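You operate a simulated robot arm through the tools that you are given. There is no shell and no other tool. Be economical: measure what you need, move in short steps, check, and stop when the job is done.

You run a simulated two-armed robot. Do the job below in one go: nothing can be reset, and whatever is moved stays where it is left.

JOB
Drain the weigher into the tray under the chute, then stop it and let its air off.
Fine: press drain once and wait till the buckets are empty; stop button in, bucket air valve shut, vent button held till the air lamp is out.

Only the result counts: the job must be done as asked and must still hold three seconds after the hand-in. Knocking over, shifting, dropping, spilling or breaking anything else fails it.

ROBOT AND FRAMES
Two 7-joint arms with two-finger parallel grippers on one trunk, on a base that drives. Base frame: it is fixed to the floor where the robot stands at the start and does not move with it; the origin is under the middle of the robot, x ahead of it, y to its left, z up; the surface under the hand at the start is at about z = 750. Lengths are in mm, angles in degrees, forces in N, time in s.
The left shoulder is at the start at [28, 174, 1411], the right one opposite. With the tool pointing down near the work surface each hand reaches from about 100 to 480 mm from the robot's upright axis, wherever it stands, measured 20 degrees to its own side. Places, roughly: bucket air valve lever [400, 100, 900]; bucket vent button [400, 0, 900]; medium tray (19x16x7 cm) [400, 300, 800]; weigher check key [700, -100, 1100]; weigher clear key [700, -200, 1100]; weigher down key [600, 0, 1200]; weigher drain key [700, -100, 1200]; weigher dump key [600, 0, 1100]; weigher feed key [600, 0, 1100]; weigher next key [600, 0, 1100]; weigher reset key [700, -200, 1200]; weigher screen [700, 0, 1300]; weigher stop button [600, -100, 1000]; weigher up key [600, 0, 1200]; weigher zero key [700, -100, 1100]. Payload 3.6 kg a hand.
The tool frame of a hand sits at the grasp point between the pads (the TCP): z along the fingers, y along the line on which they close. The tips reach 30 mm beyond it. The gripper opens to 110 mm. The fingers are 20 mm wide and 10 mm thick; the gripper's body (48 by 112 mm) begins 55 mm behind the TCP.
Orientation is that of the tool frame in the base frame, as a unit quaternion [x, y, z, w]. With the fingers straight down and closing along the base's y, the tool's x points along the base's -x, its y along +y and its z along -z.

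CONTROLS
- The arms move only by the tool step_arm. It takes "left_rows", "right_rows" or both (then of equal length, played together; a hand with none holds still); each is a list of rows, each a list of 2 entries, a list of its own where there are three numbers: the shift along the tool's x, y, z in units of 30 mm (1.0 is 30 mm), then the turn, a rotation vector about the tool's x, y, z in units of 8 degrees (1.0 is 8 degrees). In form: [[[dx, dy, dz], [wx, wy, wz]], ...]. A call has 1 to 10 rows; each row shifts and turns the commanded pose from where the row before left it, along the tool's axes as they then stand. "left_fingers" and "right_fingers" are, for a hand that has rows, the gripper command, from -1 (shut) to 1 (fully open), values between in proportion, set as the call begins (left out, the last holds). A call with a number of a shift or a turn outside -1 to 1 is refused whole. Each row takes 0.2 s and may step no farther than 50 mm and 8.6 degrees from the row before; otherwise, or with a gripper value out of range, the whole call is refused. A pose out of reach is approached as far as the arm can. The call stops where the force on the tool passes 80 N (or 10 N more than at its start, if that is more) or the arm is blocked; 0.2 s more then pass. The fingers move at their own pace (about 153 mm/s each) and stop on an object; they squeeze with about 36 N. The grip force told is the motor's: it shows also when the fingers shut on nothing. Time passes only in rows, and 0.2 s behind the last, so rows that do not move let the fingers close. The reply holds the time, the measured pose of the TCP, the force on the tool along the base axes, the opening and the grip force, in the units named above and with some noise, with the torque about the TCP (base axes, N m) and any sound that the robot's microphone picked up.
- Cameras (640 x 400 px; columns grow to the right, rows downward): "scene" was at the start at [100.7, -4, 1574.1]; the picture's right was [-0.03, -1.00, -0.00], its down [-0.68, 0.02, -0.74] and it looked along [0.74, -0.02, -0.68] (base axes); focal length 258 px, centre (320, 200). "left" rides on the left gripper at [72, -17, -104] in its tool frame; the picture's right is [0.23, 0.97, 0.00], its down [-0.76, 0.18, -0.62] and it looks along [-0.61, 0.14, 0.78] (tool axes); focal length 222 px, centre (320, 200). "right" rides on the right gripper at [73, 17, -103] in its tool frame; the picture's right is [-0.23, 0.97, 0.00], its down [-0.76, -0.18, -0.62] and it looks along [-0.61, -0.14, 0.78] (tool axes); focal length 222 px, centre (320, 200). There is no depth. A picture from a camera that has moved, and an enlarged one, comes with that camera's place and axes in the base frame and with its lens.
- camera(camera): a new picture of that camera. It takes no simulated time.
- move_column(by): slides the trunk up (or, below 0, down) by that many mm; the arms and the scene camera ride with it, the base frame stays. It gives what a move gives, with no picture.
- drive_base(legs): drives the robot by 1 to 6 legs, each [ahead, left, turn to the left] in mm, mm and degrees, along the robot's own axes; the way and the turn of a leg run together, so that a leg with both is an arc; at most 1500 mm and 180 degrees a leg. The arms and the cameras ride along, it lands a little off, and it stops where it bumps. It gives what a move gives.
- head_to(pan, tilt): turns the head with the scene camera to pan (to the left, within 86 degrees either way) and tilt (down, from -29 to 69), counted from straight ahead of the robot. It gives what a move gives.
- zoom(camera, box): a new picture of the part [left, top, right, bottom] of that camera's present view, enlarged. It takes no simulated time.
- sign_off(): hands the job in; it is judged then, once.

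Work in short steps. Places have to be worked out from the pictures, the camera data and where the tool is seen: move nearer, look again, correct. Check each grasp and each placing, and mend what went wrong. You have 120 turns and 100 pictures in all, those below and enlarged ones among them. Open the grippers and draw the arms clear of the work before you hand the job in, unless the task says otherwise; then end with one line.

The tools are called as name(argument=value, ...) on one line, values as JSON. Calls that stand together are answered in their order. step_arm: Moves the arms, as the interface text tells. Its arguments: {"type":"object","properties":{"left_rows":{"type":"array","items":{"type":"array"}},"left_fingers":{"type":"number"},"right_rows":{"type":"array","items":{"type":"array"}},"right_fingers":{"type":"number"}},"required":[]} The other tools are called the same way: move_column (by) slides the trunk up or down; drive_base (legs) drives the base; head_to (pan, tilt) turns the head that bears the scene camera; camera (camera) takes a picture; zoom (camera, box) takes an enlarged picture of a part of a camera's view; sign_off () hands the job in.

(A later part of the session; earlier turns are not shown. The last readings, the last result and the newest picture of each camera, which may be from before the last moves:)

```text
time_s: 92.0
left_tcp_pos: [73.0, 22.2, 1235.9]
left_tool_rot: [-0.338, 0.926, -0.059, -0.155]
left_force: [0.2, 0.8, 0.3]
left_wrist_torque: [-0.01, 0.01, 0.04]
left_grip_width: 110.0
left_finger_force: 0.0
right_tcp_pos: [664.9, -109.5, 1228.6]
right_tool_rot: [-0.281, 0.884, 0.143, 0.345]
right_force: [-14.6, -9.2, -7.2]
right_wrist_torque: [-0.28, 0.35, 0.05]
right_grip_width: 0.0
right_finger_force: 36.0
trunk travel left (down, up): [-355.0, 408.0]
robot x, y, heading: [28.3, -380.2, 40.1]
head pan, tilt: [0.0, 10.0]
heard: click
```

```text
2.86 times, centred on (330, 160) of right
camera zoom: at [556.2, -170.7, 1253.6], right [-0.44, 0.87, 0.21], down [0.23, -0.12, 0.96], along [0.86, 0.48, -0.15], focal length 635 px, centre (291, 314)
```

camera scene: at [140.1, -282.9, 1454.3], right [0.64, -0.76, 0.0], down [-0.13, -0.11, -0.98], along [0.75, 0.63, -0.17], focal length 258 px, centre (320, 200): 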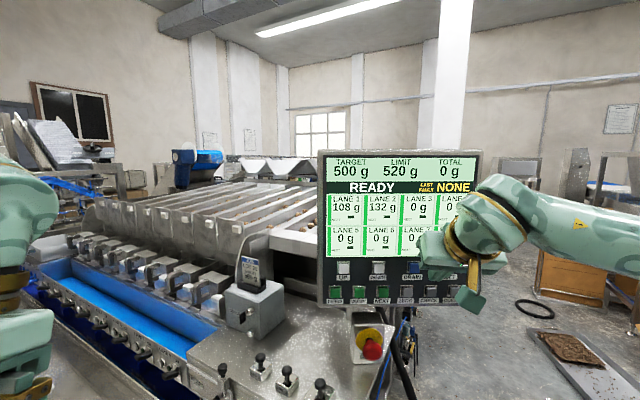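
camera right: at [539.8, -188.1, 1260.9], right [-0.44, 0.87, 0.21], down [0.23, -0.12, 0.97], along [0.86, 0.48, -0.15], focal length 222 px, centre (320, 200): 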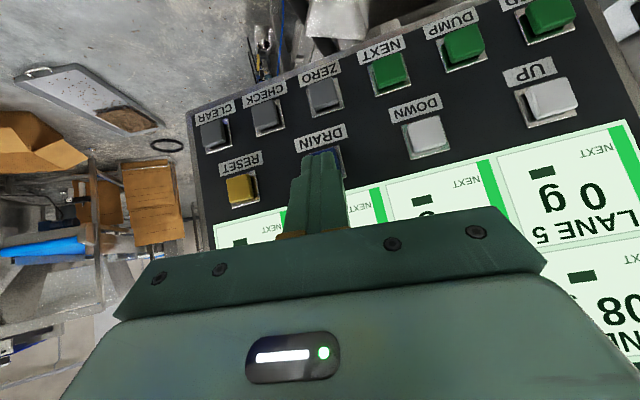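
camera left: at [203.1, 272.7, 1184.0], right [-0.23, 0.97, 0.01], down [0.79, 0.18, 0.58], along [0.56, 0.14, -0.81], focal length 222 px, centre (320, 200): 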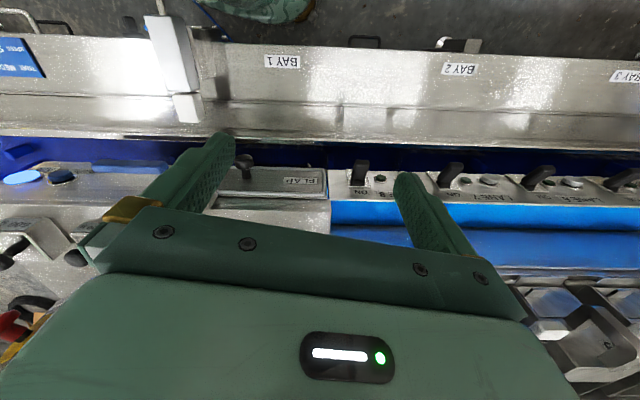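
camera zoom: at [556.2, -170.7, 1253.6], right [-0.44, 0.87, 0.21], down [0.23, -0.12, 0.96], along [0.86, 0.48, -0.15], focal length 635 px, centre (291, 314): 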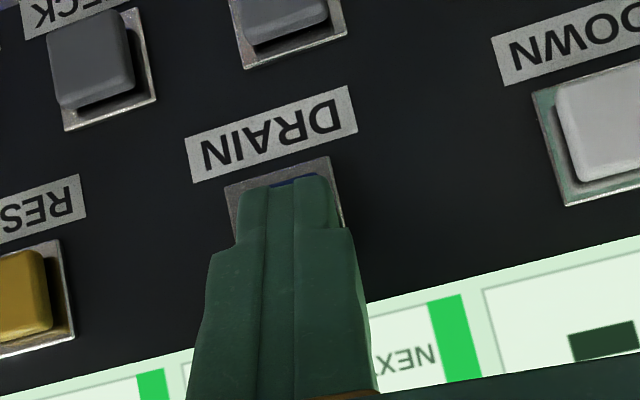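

A click was heard, so DRAIN has been pressed. I'll back off straight and check the screen.

step_arm(right_rows=[[[0.35, 0, -0.35], [0, 0, 0]], [[0.71, 0, -0.7], [0, 0, 0]], [[0.71, 0, -0.7], [0, 0, 0]], [[0.71, 0, -0.7], [0, 0, 0]]])

camera(camera="scene")

zoom(camera="scene", box=[310, 140, 510, 280])

```text
time_s: 93.0
left_tcp_pos: [74.1, 23.3, 1236.4]
left_tool_rot: [-0.338, 0.927, -0.058, -0.154]
left_force: [-0.2, -0.4, -0.8]
left_wrist_torque: [0.0, -0.01, -0.02]
left_grip_width: 109.9
left_finger_force: 0.1
right_tcp_pos: [582.8, -171.9, 1233.1]
right_tool_rot: [-0.281, 0.883, 0.144, 0.347]
right_force: [-0.3, -0.3, 1.3]
right_wrist_torque: [0.05, -0.01, -0.02]
right_grip_width: 0.0
right_finger_force: 36.3
trunk travel left (down, up): [-355.0, 408.0]
robot x, y, heading: [30.0, -376.4, 40.0]
head pan, tilt: [0.0, 10.0]
```

```text
49 pictures are left
camera scene: at [139.6, -283.4, 1454.4], right [0.64, -0.76, 0.0], down [-0.13, -0.11, -0.98], along [0.75, 0.63, -0.17], focal length 258 px, centre (320, 200)
```

scene: 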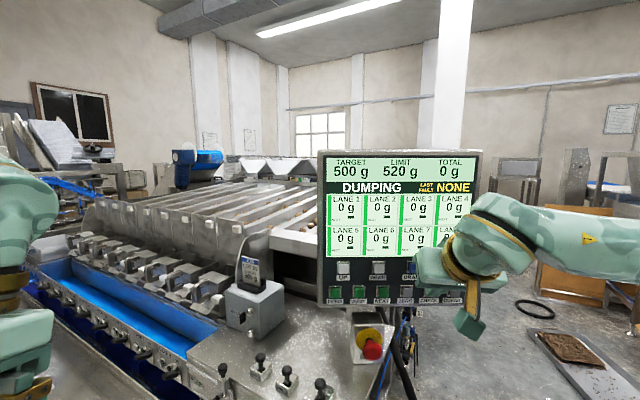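

```text
2.86 times, centred on (410, 210) of scene
camera zoom: at [139.6, -283.4, 1454.4], right [0.64, -0.76, 0.0], down [-0.13, -0.11, -0.98], along [0.75, 0.63, -0.17], focal length 738 px, centre (63, 171)
```

zoom: 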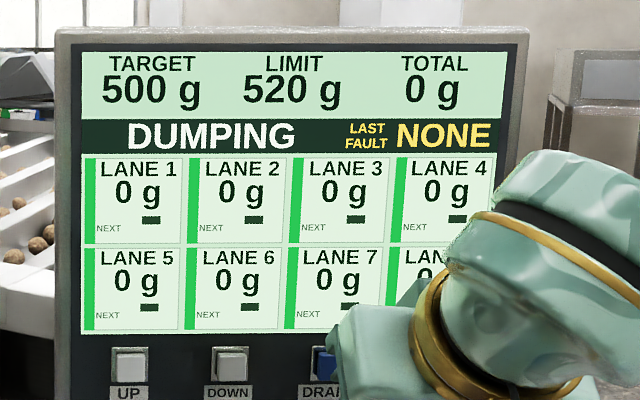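

The display shows DUMPING and all lanes at 0 g. While it finishes, I'll move the hand to a standoff before the STOP mushroom, triangulated at about [574,-53,1052].

step_arm(right_rows=[[[0.72, 0.53, 0.5], [0, 0, 0]], [[0.72, 0.53, 0.5], [0, 0, 0]], [[0.72, 0.53, 0.5], [0, 0, 0]], [[0.72, 0.53, 0.5], [0, 0, 0]], [[0.72, 0.53, 0.5], [0, 0, 0]], [[0.72, 0.53, 0.5], [0, 0, 0]], [[0, 0, 0], [0, 0, 0]], [[0, 0, 0], [0, 0, 0]], [[0, 0, 0], [0, 0, 0]]])

head_to(pan=0, tilt=22)

camera(camera="scene")

camera(camera="right")

```text
time_s: 95.0
left_tcp_pos: [74.8, 24.1, 1236.6]
left_tool_rot: [-0.338, 0.926, -0.059, -0.156]
left_force: [-0.6, -0.6, -1.1]
left_wrist_torque: [0.03, 0.0, 0.02]
left_grip_width: 110.0
left_finger_force: 0.0
right_tcp_pos: [497.8, -106.3, 1080.6]
right_tool_rot: [-0.282, 0.883, 0.144, 0.346]
right_force: [0.0, 0.8, 0.0]
right_wrist_torque: [0.0, -0.03, 0.01]
right_grip_width: 0.1
right_finger_force: 36.1
trunk travel left (down, up): [-355.0, 408.0]
robot x, y, heading: [31.1, -382.0, 40.0]
head pan, tilt: [0.0, 10.0]
```

```text
time_s: 95.7
left_tcp_pos: [74.4, 24.0, 1235.1]
left_tool_rot: [-0.339, 0.926, -0.059, -0.156]
left_force: [-0.3, 0.2, -0.4]
left_wrist_torque: [0.0, 0.01, -0.03]
left_grip_width: 110.1
left_finger_force: 0.1
right_tcp_pos: [498.1, -105.4, 1080.4]
right_tool_rot: [-0.281, 0.884, 0.143, 0.346]
right_force: [0.9, -0.1, -0.1]
right_wrist_torque: [-0.05, -0.04, 0.02]
right_grip_width: 0.0
right_finger_force: 35.8
trunk travel left (down, up): [-355.0, 408.0]
robot x, y, heading: [27.9, -379.1, 39.8]
head pan, tilt: [0.0, 22.0]
```

```text
47 pictures are left
camera scene: at [140.1, -282.4, 1434.8], right [0.64, -0.76, 0.0], down [-0.29, -0.24, -0.93], along [0.71, 0.6, -0.37], focal length 258 px, centre (320, 200)
```

scene: 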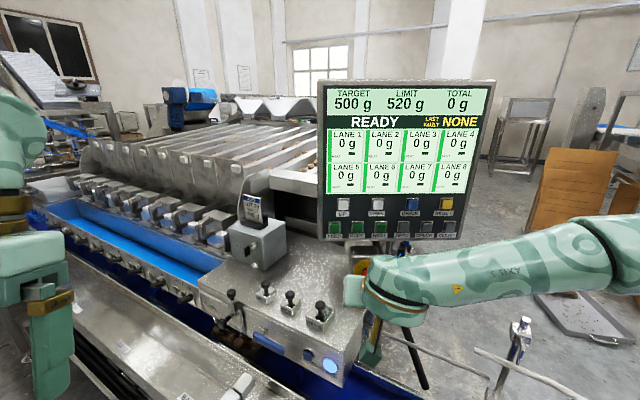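

```text
46 pictures are left
camera right: at [389.3, -166.8, 1105.8], right [-0.44, 0.87, 0.21], down [0.23, -0.12, 0.97], along [0.87, 0.48, -0.15], focal length 222 px, centre (320, 200)
```

right: 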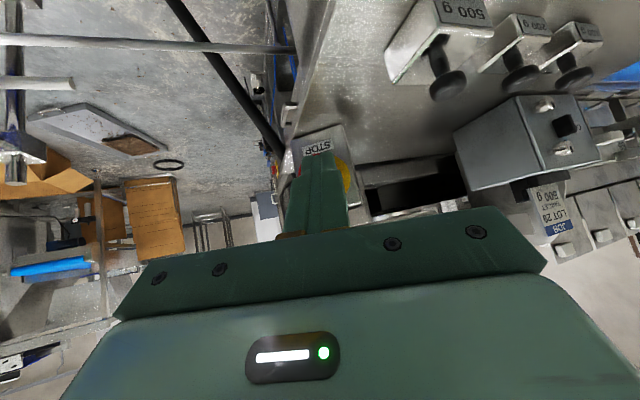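

The screen shows READY with every lane at 0 g, and product can be seen under the chute, so the buckets are empty. I'll advance 50 mm toward STOP.

step_arm(right_rows=[[[-0.54, -0.08, 0.64], [0, 0, 0]], [[-0.54, -0.08, 0.64], [0, 0, 0]], [[0, 0, 0], [0, 0, 0]]])

zoom(camera="right", box=[220, 90, 440, 230])

zoom(camera="scene", box=[180, 230, 420, 400])

```text
time_s: 96.5
left_tcp_pos: [74.7, 23.5, 1235.5]
left_tool_rot: [-0.338, 0.926, -0.058, -0.156]
left_force: [-0.3, -1.1, -0.4]
left_wrist_torque: [-0.02, -0.02, 0.01]
left_grip_width: 110.1
left_finger_force: 0.1
right_tcp_pos: [540.8, -79.7, 1074.7]
right_tool_rot: [-0.282, 0.884, 0.144, 0.345]
right_force: [-0.3, 0.3, -0.5]
right_wrist_torque: [0.01, 0.03, 0.01]
right_grip_width: 0.1
right_finger_force: 35.6
trunk travel left (down, up): [-355.0, 408.0]
robot x, y, heading: [29.0, -380.7, 39.8]
head pan, tilt: [0.0, 22.0]
```

```text
2.86 times, centred on (330, 160) of right
camera zoom: at [431.9, -140.1, 1099.7], right [-0.44, 0.87, 0.21], down [0.23, -0.12, 0.97], along [0.86, 0.48, -0.15], focal length 635 px, centre (291, 314)
```

zoom: 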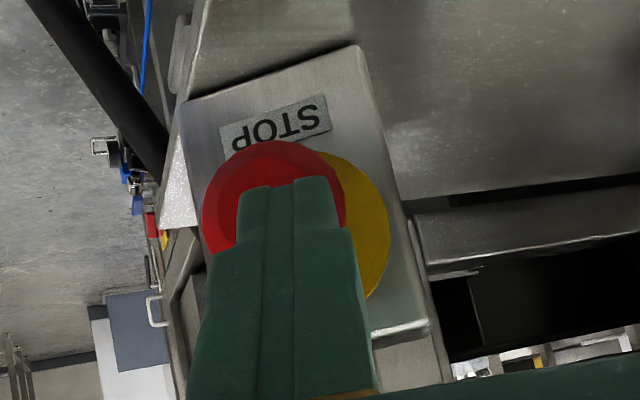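

```text
2.35 times, centred on (300, 315) of scene
camera zoom: at [140.0, -282.7, 1434.8], right [0.64, -0.76, 0.0], down [-0.29, -0.24, -0.93], along [0.71, 0.6, -0.37], focal length 608 px, centre (367, -71)
```

zoom: 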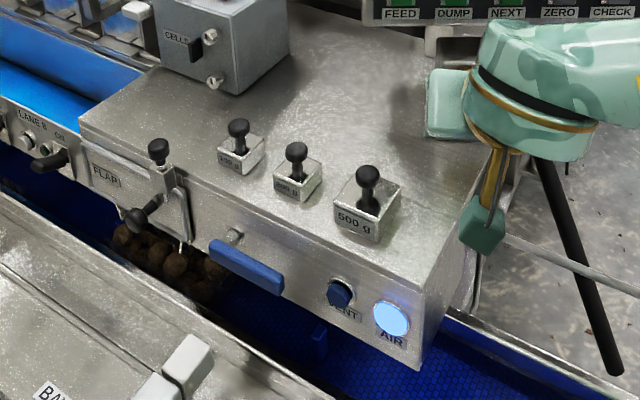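

Product is in the tray. The finger is over the mushroom, slightly to its left; I'll shift 3 mm right and press slowly.

step_arm(right_rows=[[[-0.095, -0.1, 0.093], [0, 0, 0]], [[-0.095, 0, 0.093], [0, 0, 0]], [[-0.095, 0, 0.093], [0, 0, 0]], [[-0.095, 0, 0.093], [0, 0, 0]], [[0, 0, 0], [0, 0, 0]]])

```text
time_s: 97.7
left_tcp_pos: [74.8, 24.1, 1235.2]
left_tool_rot: [-0.338, 0.926, -0.059, -0.156]
left_force: [0.3, 0.3, 0.4]
left_wrist_torque: [0.0, 0.02, -0.04]
left_grip_width: 110.0
left_finger_force: 0.1
right_tcp_pos: [553.6, -72.4, 1074.4]
right_tool_rot: [-0.282, 0.883, 0.144, 0.347]
right_force: [-0.7, -0.8, 1.2]
right_wrist_torque: [0.01, -0.04, 0.02]
right_grip_width: 0.0
right_finger_force: 36.1
trunk travel left (down, up): [-355.0, 408.0]
robot x, y, heading: [27.7, -381.9, 40.2]
head pan, tilt: [0.0, 22.0]
```

No contact yet, so I'll continue forward in 4 mm steps.

step_arm(right_rows=[[[-0.095, 0, 0.093], [0, 0, 0]], [[-0.095, 0, 0.093], [0, 0, 0]], [[-0.095, 0, 0.093], [0, 0, 0]], [[0, 0, 0], [0, 0, 0]]])

zoom(camera="right", box=[220, 90, 440, 230])

```text
time_s: 98.7
left_tcp_pos: [72.3, 22.4, 1236.1]
left_tool_rot: [-0.338, 0.927, -0.059, -0.153]
left_force: [0.3, 0.1, -0.6]
left_wrist_torque: [-0.01, 0.05, 0.0]
left_grip_width: 110.2
left_finger_force: 0.1
right_tcp_pos: [558.7, -65.7, 1076.6]
right_tool_rot: [-0.282, 0.883, 0.144, 0.347]
right_force: [-15.4, -11.8, 5.1]
right_wrist_torque: [-0.1, 0.16, -0.03]
right_grip_width: 0.1
right_finger_force: 36.1
trunk travel left (down, up): [-355.0, 408.0]
robot x, y, heading: [30.8, -379.3, 40.1]
head pan, tilt: [0.0, 22.0]
```

```text
2.86 times, centred on (330, 160) of right
camera zoom: at [451.1, -127.7, 1101.4], right [-0.45, 0.87, 0.22], down [0.23, -0.12, 0.97], along [0.86, 0.48, -0.15], focal length 635 px, centre (291, 314)
```

zoom: 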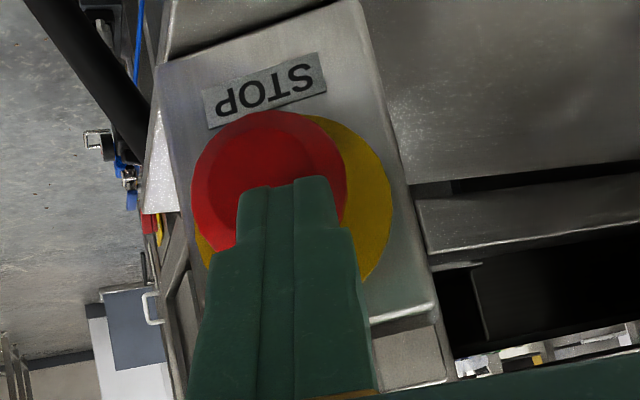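

Contact at about 20 N with no click yet. I'll lower 3 mm and press further.

step_arm(right_rows=[[[-0.08, 0, 0.14], [0, 0, 0]], [[-0.095, 0, 0.093], [0, 0, 0]], [[-0.095, 0, 0.093], [0, 0, 0]], [[0, 0, 0], [0, 0, 0]]])

```text
time_s: 99.7
left_tcp_pos: [66.4, 18.4, 1238.0]
left_tool_rot: [-0.339, 0.927, -0.057, -0.151]
left_force: [0.5, -0.5, -0.2]
left_wrist_torque: [0.01, 0.0, -0.02]
left_grip_width: 109.9
left_finger_force: 0.1
right_tcp_pos: [564.0, -63.2, 1078.9]
right_tool_rot: [-0.283, 0.882, 0.145, 0.348]
right_force: [-46.8, -37.2, 15.8]
right_wrist_torque: [-0.32, 0.35, -0.21]
right_grip_width: 0.1
right_finger_force: 36.0
trunk travel left (down, up): [-355.0, 408.0]
robot x, y, heading: [28.3, -377.9, 40.1]
head pan, tilt: [0.0, 22.0]
```

The reaction force points along (-0.76,-0.6,+0.26), so the button faces slightly upward. I'll push along its axis a bit more.

step_arm(right_rows=[[[-0.05, 0, 0.14], [0, 0, 0]], [[-0.05, 0, 0.14], [0, 0, 0]], [[-0.05, 0, 0.14], [0, 0, 0]], [[0, 0, 0], [0, 0, 0]]])

zoom(camera="right", box=[220, 90, 440, 230])

```text
time_s: 100.2
left_tcp_pos: [66.3, 13.8, 1239.6]
left_tool_rot: [-0.338, 0.928, -0.055, -0.15]
left_force: [0.7, 0.7, 0.0]
left_wrist_torque: [-0.05, 0.05, 0.0]
left_grip_width: 109.7
left_finger_force: 0.1
right_tcp_pos: [562.5, -63.2, 1079.8]
right_tool_rot: [-0.283, 0.882, 0.149, 0.347]
right_force: [-106.4, -122.6, 105.7]
right_wrist_torque: [-2.13, -0.12, 0.41]
right_grip_width: 0.0
right_finger_force: 36.5
trunk travel left (down, up): [-355.0, 408.0]
robot x, y, heading: [24.4, -384.4, 40.2]
head pan, tilt: [0.0, 22.0]
stopped in row 2 (right hand): the force on the tool passed its limit at 83 N (the readings are from after the stop); the commanded pose is now the measured one
```

```text
2.86 times, centred on (330, 160) of right
camera zoom: at [454.6, -125.7, 1104.4], right [-0.45, 0.86, 0.22], down [0.24, -0.13, 0.96], along [0.86, 0.49, -0.15], focal length 635 px, centre (291, 314)
```

zoom: 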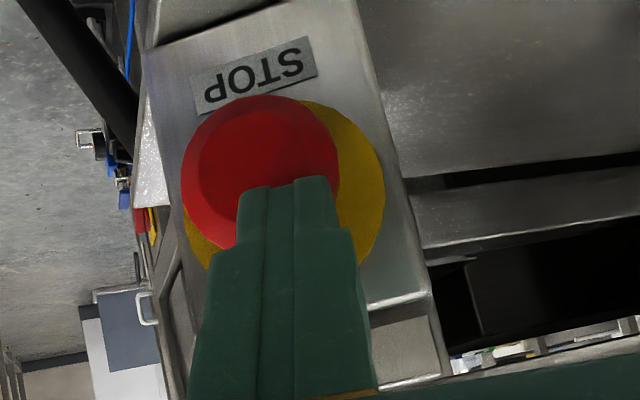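

The force limit was reached while pressing on the cap face. I'll back off and check whether it latched.

step_arm(right_rows=[[[0.35, 0, -0.35], [0, 0, 0]], [[0.71, 0, -0.7], [0, 0, 0]], [[0.71, -0.5, -0.7], [0, 0, 0]]])

zoom(camera="scene", box=[310, 70, 510, 300])

zoom(camera="right", box=[220, 90, 440, 230])

```text
time_s: 101.0
left_tcp_pos: [75.4, 22.8, 1235.9]
left_tool_rot: [-0.338, 0.926, -0.059, -0.156]
left_force: [-0.3, -0.3, -0.8]
left_wrist_torque: [0.02, -0.01, 0.02]
left_grip_width: 109.8
left_finger_force: 0.0
right_tcp_pos: [523.4, -110.9, 1072.5]
right_tool_rot: [-0.284, 0.883, 0.145, 0.344]
right_force: [-0.5, -1.0, -0.8]
right_wrist_torque: [0.03, 0.03, 0.0]
right_grip_width: 0.1
right_finger_force: 36.0
trunk travel left (down, up): [-355.0, 408.0]
robot x, y, heading: [27.8, -379.6, 40.2]
head pan, tilt: [0.0, 22.0]
```

```text
1.74 times, centred on (410, 185) of scene
camera zoom: at [139.4, -284.3, 1434.8], right [0.64, -0.77, 0.0], down [-0.29, -0.24, -0.93], along [0.71, 0.6, -0.37], focal length 450 px, centre (164, 226)
```

zoom: 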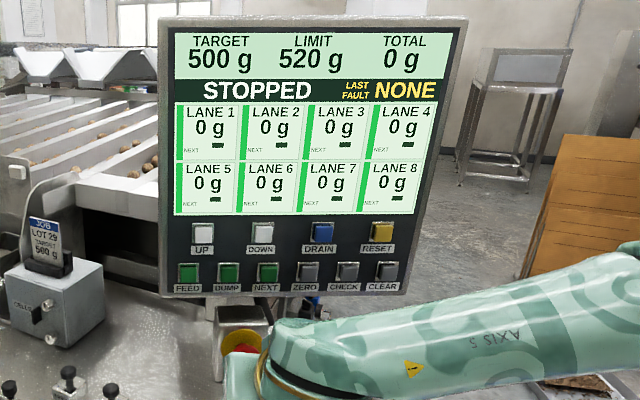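

```text
2.86 times, centred on (330, 160) of right
camera zoom: at [414.8, -173.6, 1097.8], right [-0.45, 0.87, 0.22], down [0.24, -0.12, 0.96], along [0.86, 0.48, -0.15], focal length 635 px, centre (291, 314)
```

zoom: 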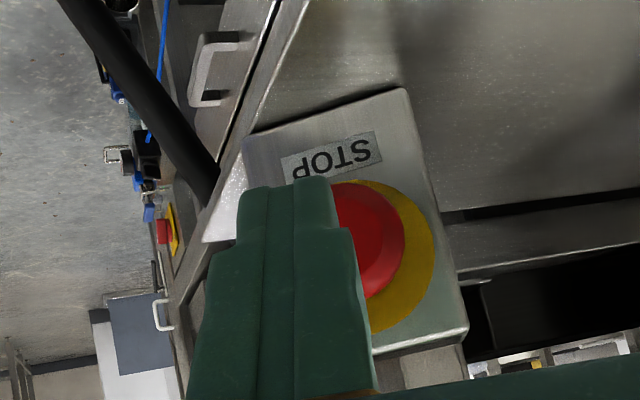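

The display reads STOPPED and stays so after release. The vent button is at about [417,-15,932] and the valve handle runs from its pivot [420,100,922] to its tip at y≈20. I'll retract the right hand and look closely at the valve.

step_arm(right_rows=[[[0.71, -0.4, -0.7], [0, 0, 0]], [[0.71, -0.4, -0.7], [0, 0, 0]], [[0.2, -0.4, -0.9], [0, 0, 0]], [[0, -0.4, -1], [0, 0, 0]], [[0, -0.4, -1], [0, 0, 0]]])

head_to(pan=15, tilt=45)

camera(camera="scene")

```text
time_s: 102.2
left_tcp_pos: [75.5, 23.0, 1235.5]
left_tool_rot: [-0.338, 0.926, -0.058, -0.155]
left_force: [-0.1, 0.1, -0.1]
left_wrist_torque: [0.03, -0.02, 0.01]
left_grip_width: 110.0
left_finger_force: 0.0
right_tcp_pos: [460.2, -236.5, 1129.3]
right_tool_rot: [-0.284, 0.883, 0.145, 0.344]
right_force: [-0.3, -0.2, -0.2]
right_wrist_torque: [0.01, 0.01, 0.01]
right_grip_width: 0.1
right_finger_force: 35.6
trunk travel left (down, up): [-355.0, 408.0]
robot x, y, heading: [24.2, -379.9, 40.3]
head pan, tilt: [0.0, 22.0]
```

```text
time_s: 103.1
left_tcp_pos: [75.1, 23.6, 1235.7]
left_tool_rot: [-0.338, 0.926, -0.059, -0.156]
left_force: [0.3, 0.2, 0.6]
left_wrist_torque: [-0.02, -0.02, 0.0]
left_grip_width: 110.1
left_finger_force: 0.1
right_tcp_pos: [462.2, -237.2, 1127.3]
right_tool_rot: [-0.284, 0.883, 0.145, 0.344]
right_force: [-0.2, 0.4, 0.9]
right_wrist_torque: [-0.03, -0.02, -0.02]
right_grip_width: 0.0
right_finger_force: 36.2
trunk travel left (down, up): [-355.0, 408.0]
robot x, y, heading: [22.5, -380.5, 40.0]
head pan, tilt: [15.0, 45.0]
```

```text
39 pictures are left
camera scene: at [115.5, -276.1, 1399.4], right [0.82, -0.57, 0.0], down [-0.41, -0.58, -0.71], along [0.41, 0.58, -0.71], focal length 258 px, centre (320, 200)
```

scene: 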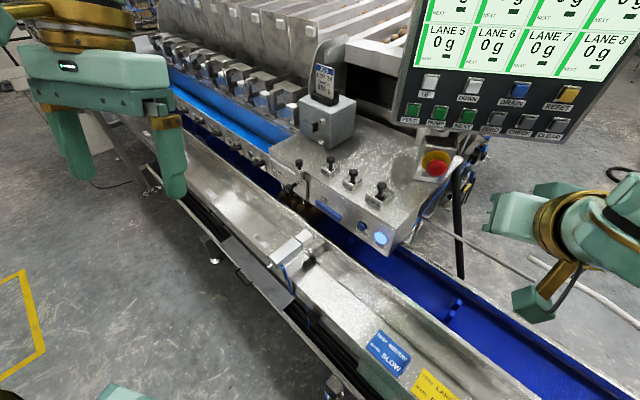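

I'll reuse the same comfortable arm posture, facing the front face square-on: back up, turn back to heading 0, and move left so the right hand lines up with the vent button.

drive_base(legs=[[-240, 0, 0], [0, 0, -40], [0, 665, 0]])

head_to(pan=0, tilt=35)

camera(camera="scene")

```text
time_s: 109.9
left_tcp_pos: [133.4, 406.3, 1235.2]
left_tool_rot: [-0.003, 0.986, -0.003, -0.166]
left_force: [0.7, 0.4, -0.2]
left_wrist_torque: [0.0, -0.01, 0.0]
left_grip_width: 110.0
left_finger_force: 0.0
right_tcp_pos: [264.3, -42.1, 1127.8]
right_tool_rot: [0.033, 0.927, 0.02, 0.372]
right_force: [-0.3, -0.3, 0.5]
right_wrist_torque: [-0.01, 0.01, 0.0]
right_grip_width: 0.2
right_finger_force: 35.9
trunk travel left (down, up): [-355.0, 408.0]
robot x, y, heading: [-158.3, 127.0, 0.4]
head pan, tilt: [15.0, 45.0]
```

```text
time_s: 110.7
left_tcp_pos: [133.5, 404.7, 1235.5]
left_tool_rot: [-0.003, 0.986, -0.002, -0.167]
left_force: [-0.2, 0.0, -0.5]
left_wrist_torque: [0.03, -0.01, 0.0]
left_grip_width: 110.1
left_finger_force: 0.0
right_tcp_pos: [264.3, -43.7, 1129.2]
right_tool_rot: [0.033, 0.927, 0.019, 0.372]
right_force: [0.4, 1.0, 0.5]
right_wrist_torque: [0.02, 0.0, 0.01]
right_grip_width: 0.1
right_finger_force: 36.3
trunk travel left (down, up): [-355.0, 408.0]
robot x, y, heading: [-159.9, 128.0, 0.2]
head pan, tilt: [0.0, 35.0]
```

```text
38 pictures are left
camera scene: at [-16.9, 125.7, 1414.1], right [0.01, -1.0, 0.0], down [-0.57, 0.0, -0.82], along [0.82, 0.01, -0.57], focal length 258 px, centre (320, 200)
```

scene: 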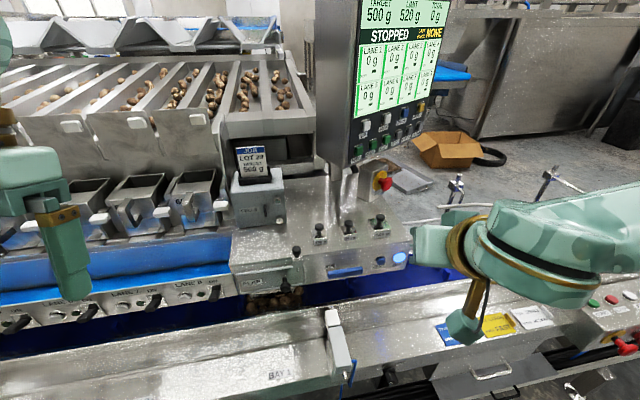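

In position. I'll lower the trunk 110 mm and zoom on the valve.

move_column(by=-110)

zoom(camera="scene", box=[270, 180, 430, 280])

camera(camera="right")

```text
time_s: 112.1
left_tcp_pos: [132.7, 405.0, 1127.3]
left_tool_rot: [-0.003, 0.986, -0.002, -0.165]
left_force: [0.7, -1.0, 1.0]
left_wrist_torque: [-0.01, -0.01, -0.02]
left_grip_width: 110.0
left_finger_force: 0.1
right_tcp_pos: [284.4, -42.9, 985.1]
right_tool_rot: [0.034, 0.943, 0.018, 0.331]
right_force: [0.3, 0.6, 0.0]
right_wrist_torque: [-0.02, -0.02, -0.01]
right_grip_width: 0.0
right_finger_force: 36.4
trunk travel left (down, up): [-245.0, 518.0]
robot x, y, heading: [-159.0, 125.8, 0.2]
head pan, tilt: [0.0, 35.0]
```

```text
4.00 times, centred on (350, 230) of scene
camera zoom: at [28.2, 126.1, 1302.0], right [0.01, -1.0, 0.0], down [-0.57, 0.0, -0.82], along [0.82, 0.01, -0.57], focal length 1034 px, centre (200, 80)
```

zoom: 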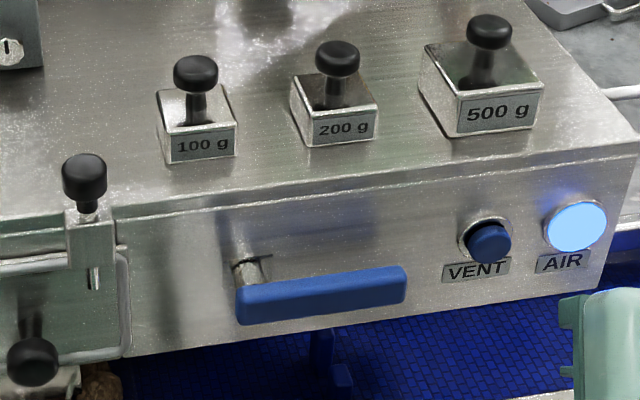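

```text
36 pictures are left
camera right: at [163.9, -21.1, 1021.5], right [0.23, 0.95, 0.2], down [0.19, -0.24, 0.95], along [0.95, -0.18, -0.24], focal length 222 px, centre (320, 200)
```

right: 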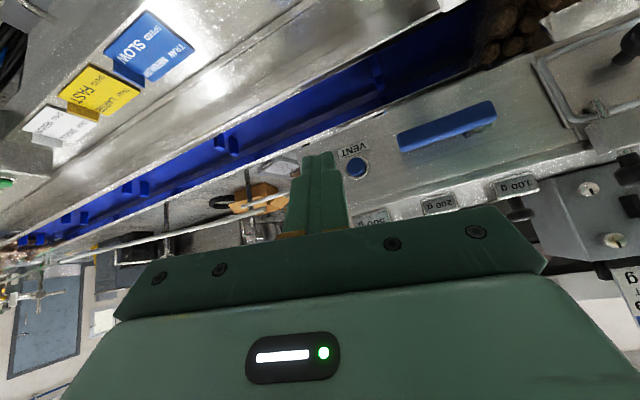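

The front face is yawed about 10°, and the valve handle hangs from its pivot at ~[385,108,932], pointing right to y≈33. I'll try turning it down to shut by pressing its tip from above, so first I place the fingertip above the handle's tip.

step_arm(right_rows=[[[-0.53, 0.63, 0.25], [0, 0, 0]], [[-0.53, 0.63, 0.25], [0, 0, 0]], [[-0.53, 0.63, 0.25], [0, 0, 0]], [[-0.53, 0.63, 0.25], [0, 0, 0]], [[-0.53, 0.63, 0.25], [0, 0, 0]], [[0, 0, 0], [0, 0, 0]]])

zoom(camera="scene", box=[270, 180, 430, 280])

camera(camera="right")

```text
time_s: 113.5
left_tcp_pos: [132.4, 405.6, 1125.0]
left_tool_rot: [-0.004, 0.986, -0.003, -0.167]
left_force: [0.8, 0.3, -0.5]
left_wrist_torque: [-0.04, -0.02, 0.01]
left_grip_width: 109.7
left_finger_force: 0.0
right_tcp_pos: [374.3, 46.0, 1008.5]
right_tool_rot: [0.034, 0.943, 0.018, 0.331]
right_force: [-0.9, -0.1, 0.0]
right_wrist_torque: [0.02, 0.01, 0.01]
right_grip_width: 0.0
right_finger_force: 36.2
trunk travel left (down, up): [-245.0, 518.0]
robot x, y, heading: [-161.0, 126.3, 0.5]
head pan, tilt: [0.0, 35.0]
```

```text
4.00 times, centred on (350, 230) of scene
camera zoom: at [28.7, 125.7, 1301.8], right [0.01, -1.0, 0.0], down [-0.57, 0.0, -0.82], along [0.82, 0.01, -0.57], focal length 1034 px, centre (200, 80)
```

zoom: 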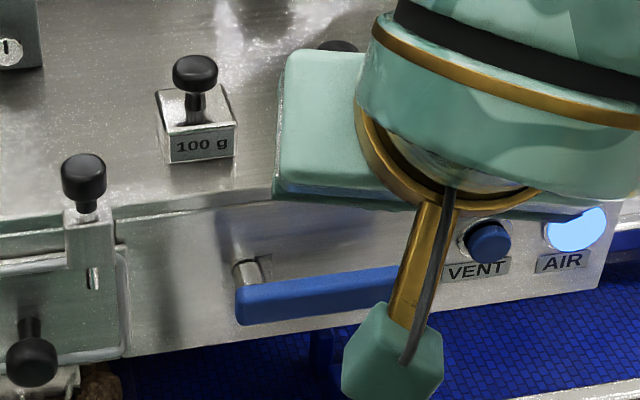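

```text
34 pictures are left
camera right: at [254.1, 67.2, 1045.0], right [0.23, 0.95, 0.2], down [0.19, -0.24, 0.95], along [0.95, -0.18, -0.24], focal length 222 px, centre (320, 200)
```

right: 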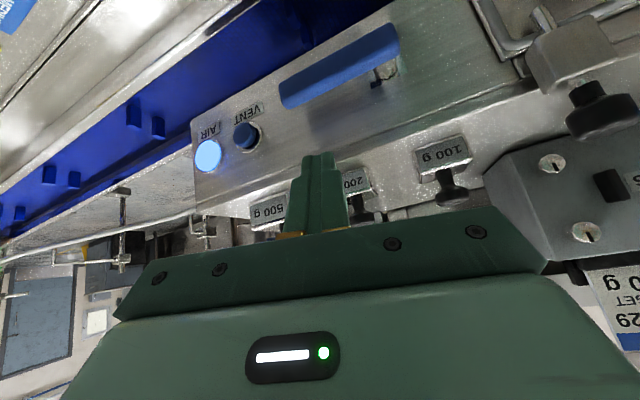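

Handle refined: tip at [372,34,945], left end at [370,111,933]. Descending slowly onto the handle near its tip.

step_arm(right_rows=[[[0.39, -0.03, 0.33], [0, 0, 0]], [[0.39, -0.03, 0.33], [0, 0, 0]], [[0.104, -0.01, 0.13], [0, 0, 0]], [[0.104, -0.01, 0.13], [0, 0, 0]], [[0.104, -0.01, 0.13], [0, 0, 0]], [[0, 0, 0], [0, 0, 0]]])

zoom(camera="right", box=[220, 30, 440, 230])

```text
time_s: 114.9
left_tcp_pos: [134.2, 405.6, 1125.8]
left_tool_rot: [-0.002, 0.986, -0.002, -0.167]
left_force: [-1.1, -0.3, 0.1]
left_wrist_torque: [-0.02, 0.02, 0.04]
left_grip_width: 110.1
left_finger_force: 0.0
right_tcp_pos: [367.6, 45.9, 966.1]
right_tool_rot: [0.033, 0.943, 0.018, 0.331]
right_force: [-0.5, -0.1, 0.3]
right_wrist_torque: [0.01, 0.01, -0.01]
right_grip_width: 0.0
right_finger_force: 35.8
trunk travel left (down, up): [-245.0, 518.0]
robot x, y, heading: [-165.1, 126.9, 0.5]
head pan, tilt: [0.0, 35.0]
```

```text
2.00 times, centred on (330, 130) of right
camera zoom: at [248.3, 67.1, 1001.6], right [0.23, 0.95, 0.2], down [0.19, -0.24, 0.95], along [0.95, -0.18, -0.24], focal length 444 px, centre (300, 340)
```

zoom: 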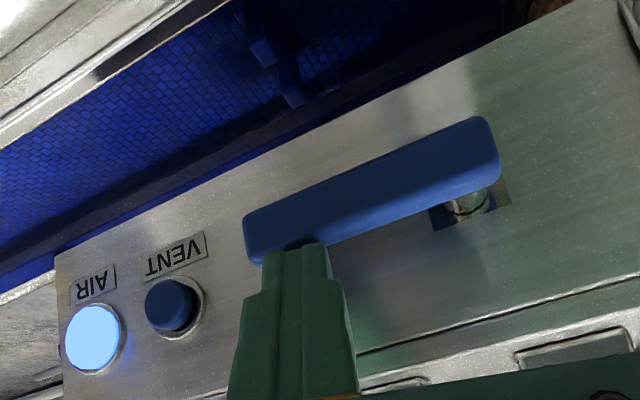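

The finger is just above the handle's tip. Pressing down 12 mm in small rows and watching the force.

step_arm(right_rows=[[[0.083, -0.01, 0.104], [0, 0, 0]], [[0.083, -0.01, 0.104], [0, 0, 0]], [[0.083, -0.01, 0.104], [0, 0, 0]], [[0, 0, 0], [0, 0, 0]]])

zoom(camera="right", box=[220, 30, 440, 230])

```text
time_s: 115.9
left_tcp_pos: [134.0, 405.3, 1125.5]
left_tool_rot: [-0.004, 0.986, -0.003, -0.166]
left_force: [-0.7, -0.2, -0.1]
left_wrist_torque: [-0.03, -0.03, -0.02]
left_grip_width: 109.8
left_finger_force: 0.1
right_tcp_pos: [369.6, 45.7, 954.5]
right_tool_rot: [0.033, 0.943, 0.018, 0.33]
right_force: [0.1, -0.2, 0.4]
right_wrist_torque: [0.01, 0.04, -0.02]
right_grip_width: 0.0
right_finger_force: 36.0
trunk travel left (down, up): [-245.0, 518.0]
robot x, y, heading: [-162.7, 126.5, 0.4]
head pan, tilt: [0.0, 35.0]
```

```text
2.00 times, centred on (330, 130) of right
camera zoom: at [248.5, 67.1, 990.1], right [0.23, 0.95, 0.2], down [0.19, -0.24, 0.95], along [0.95, -0.18, -0.24], focal length 444 px, centre (300, 340)
```

zoom: 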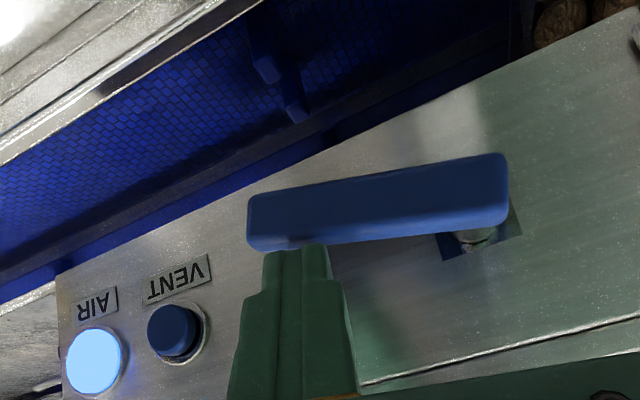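

The handle is turning down freely. I'll follow its arc.

step_arm(right_rows=[[[0.22, -0.1, 0.31], [0, 0, 0]], [[0.22, -0.1, 0.31], [0, 0, 0]], [[0.25, 0.1, 0.28], [0, 0, 0]], [[0.25, 0.1, 0.27], [0, 0, 0]], [[0.23, 0.21, 0.2], [0, 0, 0]], [[0.22, 0.22, 0.2], [0, 0, 0]], [[0, 0, 0], [0, 0, 0]]])

zoom(camera="right", box=[220, 30, 440, 230])

```text
time_s: 117.5
left_tcp_pos: [133.1, 404.4, 1126.3]
left_tool_rot: [-0.004, 0.986, -0.002, -0.167]
left_force: [0.8, 0.2, -0.5]
left_wrist_torque: [0.01, 0.01, -0.03]
left_grip_width: 109.9
left_finger_force: 0.0
right_tcp_pos: [366.0, 63.2, 890.9]
right_tool_rot: [0.034, 0.943, 0.018, 0.331]
right_force: [-0.1, 1.0, -1.0]
right_wrist_torque: [0.01, 0.02, 0.0]
right_grip_width: 0.0
right_finger_force: 36.0
trunk travel left (down, up): [-245.0, 518.0]
robot x, y, heading: [-162.2, 126.5, 0.5]
head pan, tilt: [0.0, 35.0]
```

```text
2.00 times, centred on (330, 130) of right
camera zoom: at [245.8, 83.7, 927.1], right [0.23, 0.95, 0.2], down [0.19, -0.24, 0.95], along [0.95, -0.18, -0.24], focal length 444 px, centre (300, 340)
```

zoom: 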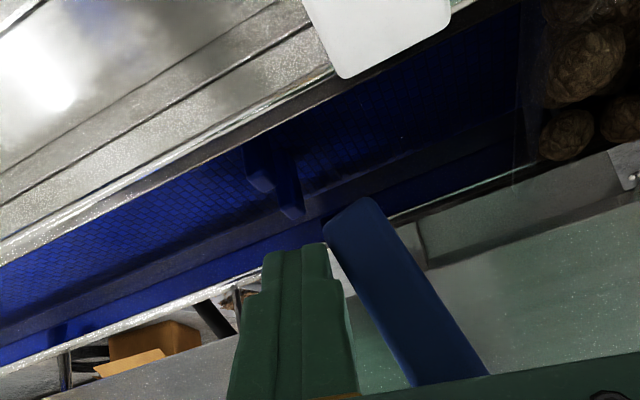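

The handle is near vertical. I'll push on to the left to bring it to its stop.

step_arm(right_rows=[[[0.19, 0.3, 0.12], [0, 0, 0]], [[0.19, 0.3, 0.12], [0, 0, 0]], [[0.06, 0.2, 0.03], [0, 0, 0]], [[0.06, 0.2, 0.03], [0, 0, 0]], [[0, 0, 0], [0, 0, 0]]])

zoom(camera="right", box=[220, 30, 440, 230])

zoom(camera="scene", box=[250, 170, 430, 300])

```text
time_s: 118.7
left_tcp_pos: [132.4, 400.0, 1126.6]
left_tool_rot: [-0.002, 0.986, 0.001, -0.166]
left_force: [-0.4, 0.3, -0.2]
left_wrist_torque: [0.04, 0.01, 0.03]
left_grip_width: 110.2
left_finger_force: 0.1
right_tcp_pos: [361.1, 83.8, 878.8]
right_tool_rot: [0.042, 0.942, 0.014, 0.334]
right_force: [-4.6, -47.5, 22.6]
right_wrist_torque: [-0.89, -0.13, -0.52]
right_grip_width: 0.2
right_finger_force: 36.1
trunk travel left (down, up): [-245.0, 518.0]
robot x, y, heading: [-162.5, 127.9, 0.3]
head pan, tilt: [0.0, 35.0]
```

```text
2.00 times, centred on (330, 130) of right
camera zoom: at [241.5, 107.4, 914.2], right [0.24, 0.95, 0.2], down [0.19, -0.24, 0.95], along [0.95, -0.19, -0.24], focal length 444 px, centre (300, 340)
```

zoom: 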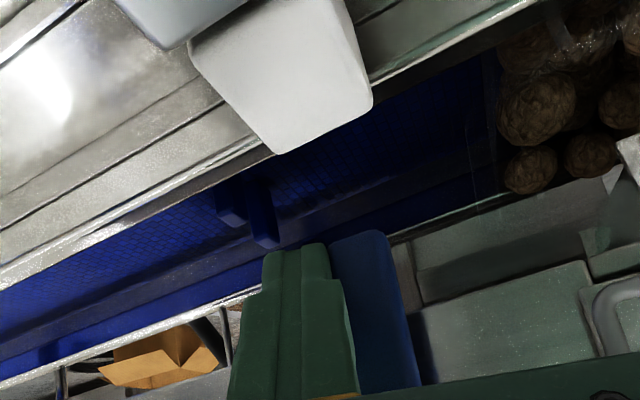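

```text
3.08 times, centred on (340, 235) of scene
camera zoom: at [26.1, 119.4, 1302.4], right [0.0, -1.0, 0.0], down [-0.57, 0.0, -0.82], along [0.82, 0.01, -0.57], focal length 795 px, centre (258, 92)
```

zoom: 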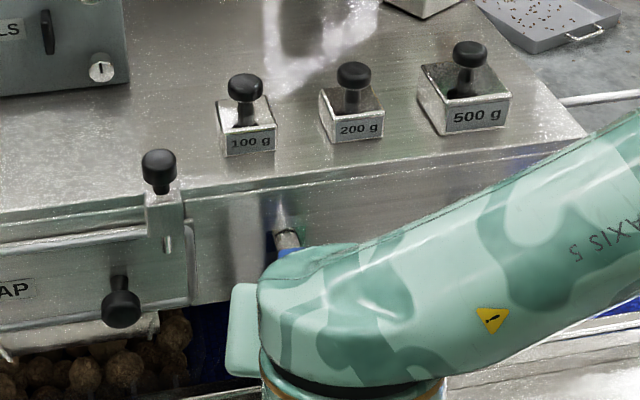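

The handle is vertical and hard against its stop (47 N). I'll back off right and upward, then verify.

step_arm(right_rows=[[[0, -0.6, 0], [0, 0, 0]], [[0, -0.8, -0.3], [0, 0, 0]], [[-0.2, -0.8, -0.9], [0, 0, 0]], [[-0.2, -0.8, -0.9], [0, 0, 0]], [[0, -0.4, -0.9], [0, 0, 0]], [[0, 0, 0], [0, 0, 0]]])

zoom(camera="scene", box=[250, 170, 430, 300])

camera(camera="right")

```text
time_s: 120.1
left_tcp_pos: [133.4, 406.7, 1125.4]
left_tool_rot: [-0.004, 0.986, -0.003, -0.166]
left_force: [0.9, -0.2, -0.3]
left_wrist_torque: [-0.03, 0.01, -0.02]
left_grip_width: 110.0
left_finger_force: 0.1
right_tcp_pos: [309.0, -12.1, 947.4]
right_tool_rot: [0.033, 0.943, 0.018, 0.331]
right_force: [0.5, -0.7, -0.3]
right_wrist_torque: [0.01, 0.04, 0.01]
right_grip_width: 0.0
right_finger_force: 35.7
trunk travel left (down, up): [-245.0, 518.0]
robot x, y, heading: [-161.7, 124.2, 0.7]
head pan, tilt: [0.0, 35.0]
```

```text
3.08 times, centred on (340, 235) of scene
camera zoom: at [29.3, 126.1, 1301.6], right [0.01, -1.0, 0.0], down [-0.57, 0.0, -0.82], along [0.82, 0.01, -0.57], focal length 795 px, centre (258, 92)
```

zoom: 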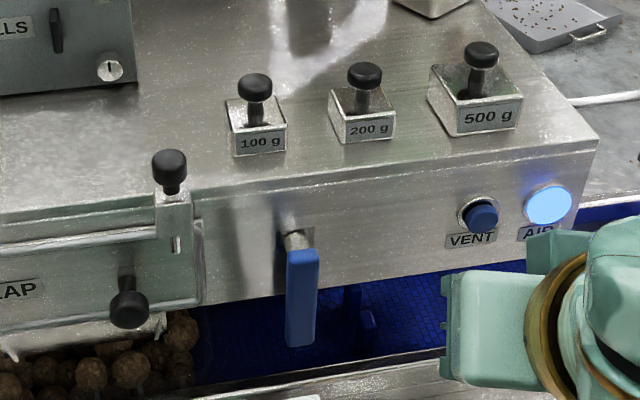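

```text
27 pictures are left
camera right: at [189.4, 9.5, 983.9], right [0.23, 0.95, 0.2], down [0.19, -0.24, 0.95], along [0.95, -0.18, -0.24], focal length 222 px, centre (320, 200)
```

right: 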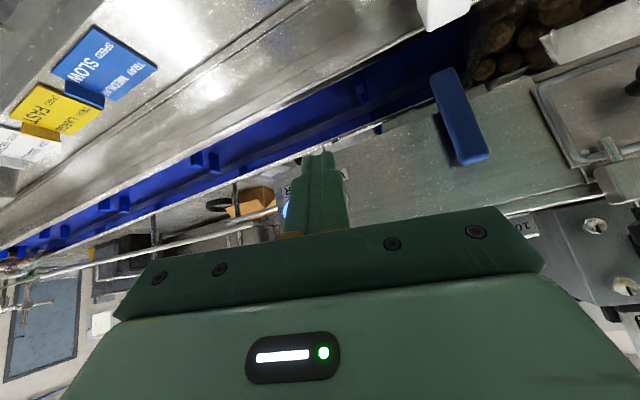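

The valve handle hangs vertical, so it's shut, and the AIR lamp is still lit. Now to the vent button at about [408,-14,940]: I'll approach to about 20 mm and look.

step_arm(right_rows=[[[-0.61, -0.02, 0.26], [0, 0, 0]], [[-0.61, -0.02, 0.26], [0, 0, 0]], [[-0.61, 0, 0.25], [0, 0, 0]], [[0, 0, 0], [0, 0, 0]]])

zoom(camera="right", box=[220, 70, 440, 230])

```text
time_s: 121.1
left_tcp_pos: [133.5, 405.1, 1125.9]
left_tool_rot: [-0.004, 0.986, -0.002, -0.166]
left_force: [0.0, 0.2, 0.5]
left_wrist_torque: [-0.03, -0.02, 0.01]
left_grip_width: 110.0
left_finger_force: 0.0
right_tcp_pos: [367.1, -16.6, 963.1]
right_tool_rot: [0.033, 0.943, 0.018, 0.331]
right_force: [0.4, -1.0, 0.2]
right_wrist_torque: [0.0, 0.0, 0.0]
right_grip_width: 0.0
right_finger_force: 36.1
trunk travel left (down, up): [-245.0, 518.0]
robot x, y, heading: [-161.6, 124.0, 0.5]
head pan, tilt: [0.0, 35.0]
```

```text
2.50 times, centred on (330, 150) of right
camera zoom: at [246.5, 4.4, 999.9], right [0.23, 0.95, 0.2], down [0.19, -0.24, 0.95], along [0.95, -0.18, -0.24], focal length 555 px, centre (295, 325)
```

zoom: 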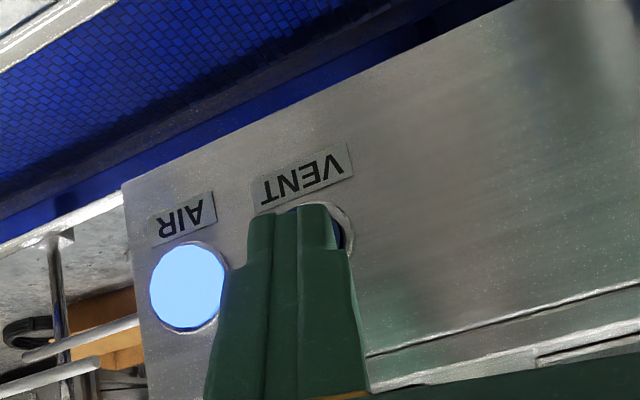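

Aligned with VENT, needing about 4 mm left. I'll advance and press gently.

step_arm(right_rows=[[[-0.17, 0.127, 0.207], [0, 0, 0]], [[-0.17, 0.127, 0.207], [0, 0, 0]], [[-0.102, 0.03, 0.084], [0, 0, 0]], [[0, 0, 0], [0, 0, 0]]])

zoom(camera="right", box=[220, 70, 440, 230])

```text
time_s: 122.1
left_tcp_pos: [133.8, 406.0, 1125.3]
left_tool_rot: [-0.004, 0.986, -0.002, -0.166]
left_force: [-0.4, -0.3, 0.0]
left_wrist_torque: [-0.01, 0.03, 0.02]
left_grip_width: 109.9
left_finger_force: 0.1
right_tcp_pos: [386.7, -8.1, 961.3]
right_tool_rot: [0.033, 0.943, 0.018, 0.331]
right_force: [0.5, 0.4, 0.8]
right_wrist_torque: [0.0, -0.01, 0.03]
right_grip_width: 0.2
right_finger_force: 36.3
trunk travel left (down, up): [-245.0, 518.0]
robot x, y, heading: [-159.7, 126.8, 0.4]
head pan, tilt: [0.0, 35.0]
```

```text
2.50 times, centred on (330, 150) of right
camera zoom: at [266.0, 13.7, 997.9], right [0.23, 0.95, 0.2], down [0.19, -0.24, 0.95], along [0.95, -0.18, -0.24], focal length 555 px, centre (295, 325)
```

zoom: 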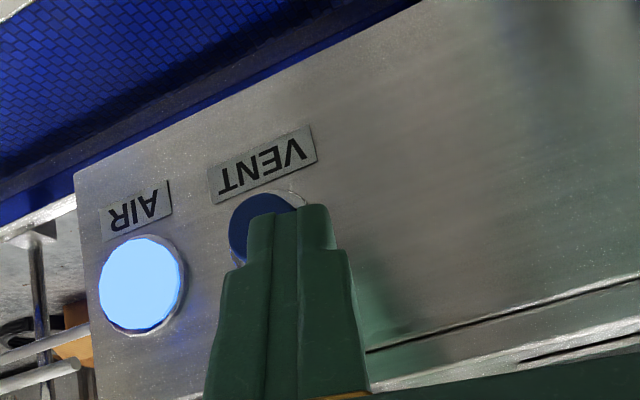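

Overcorrected slightly. I'll move 6 mm right and 3 mm down, then press forward.

step_arm(right_rows=[[[-0.03, -0.2, 0.14], [0, 0, 0]], [[-0.102, 0.02, 0.084], [0, 0, 0]], [[-0.102, 0.02, 0.084], [0, 0, 0]], [[0, 0, 0], [0, 0, 0]]])

zoom(camera="right", box=[220, 70, 440, 230])

```text
time_s: 123.1
left_tcp_pos: [132.5, 405.7, 1127.1]
left_tool_rot: [-0.003, 0.986, -0.002, -0.166]
left_force: [-0.4, 0.0, 0.5]
left_wrist_torque: [0.01, 0.0, -0.02]
left_grip_width: 109.9
left_finger_force: 0.0
right_tcp_pos: [393.8, -12.5, 959.2]
right_tool_rot: [0.032, 0.943, 0.017, 0.331]
right_force: [-21.5, 3.5, 0.8]
right_wrist_torque: [-0.05, 0.35, 0.15]
right_grip_width: 0.0
right_finger_force: 36.3
trunk travel left (down, up): [-245.0, 518.0]
robot x, y, heading: [-163.2, 128.0, 0.5]
head pan, tilt: [0.0, 35.0]
heard: click
```

```text
2.50 times, centred on (330, 150) of right
camera zoom: at [273.8, 9.4, 995.8], right [0.23, 0.95, 0.19], down [0.2, -0.24, 0.95], along [0.95, -0.18, -0.24], focal length 555 px, centre (295, 325)
```

zoom: 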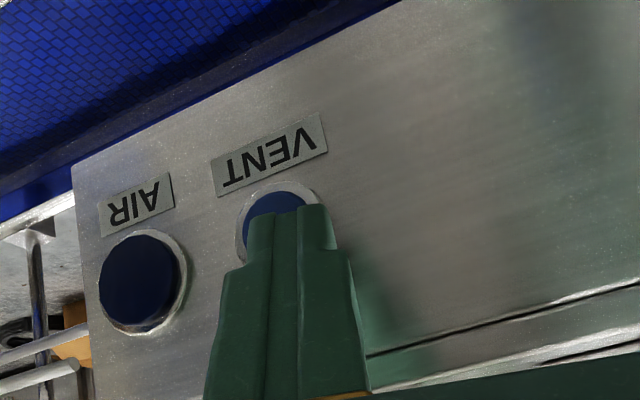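

There was a click and the AIR lamp is out. I'll hold for about 2 s more to make sure all the air is off.

step_arm(right_rows=[[[0, 0, 0], [0, 0, 0]], [[0, 0, 0], [0, 0, 0]], [[0, 0, 0], [0, 0, 0]], [[0, 0, 0], [0, 0, 0]], [[0, 0, 0], [0, 0, 0]], [[0, 0, 0], [0, 0, 0]], [[0, 0, 0], [0, 0, 0]], [[0, 0, 0], [0, 0, 0]], [[0, 0, 0], [0, 0, 0]], [[0, 0, 0], [0, 0, 0]]])

zoom(camera="right", box=[220, 70, 440, 230])

```text
time_s: 125.3
left_tcp_pos: [132.0, 404.7, 1126.0]
left_tool_rot: [-0.003, 0.986, -0.002, -0.165]
left_force: [-0.6, -0.9, -1.0]
left_wrist_torque: [0.0, -0.03, 0.0]
left_grip_width: 110.1
left_finger_force: 0.1
right_tcp_pos: [393.3, -12.7, 959.8]
right_tool_rot: [0.033, 0.943, 0.019, 0.332]
right_force: [-26.4, 0.7, -4.0]
right_wrist_torque: [-0.1, 0.61, 0.18]
right_grip_width: 0.0
right_finger_force: 35.7
trunk travel left (down, up): [-245.0, 518.0]
robot x, y, heading: [-163.0, 123.3, 0.5]
head pan, tilt: [0.0, 35.0]
```

```text
2.50 times, centred on (330, 150) of right
camera zoom: at [273.9, 9.0, 996.4], right [0.23, 0.95, 0.2], down [0.19, -0.24, 0.95], along [0.95, -0.18, -0.24], focal length 555 px, centre (295, 325)
```

zoom: 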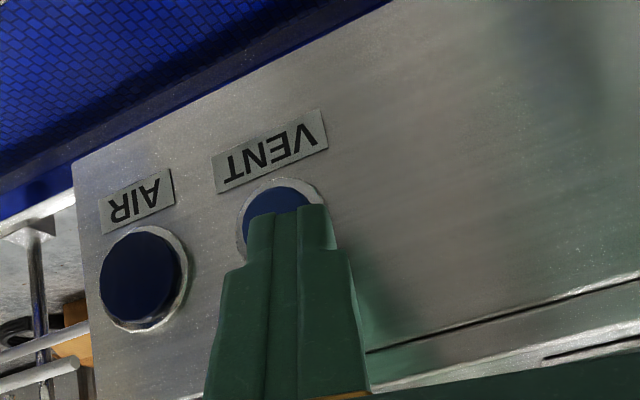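

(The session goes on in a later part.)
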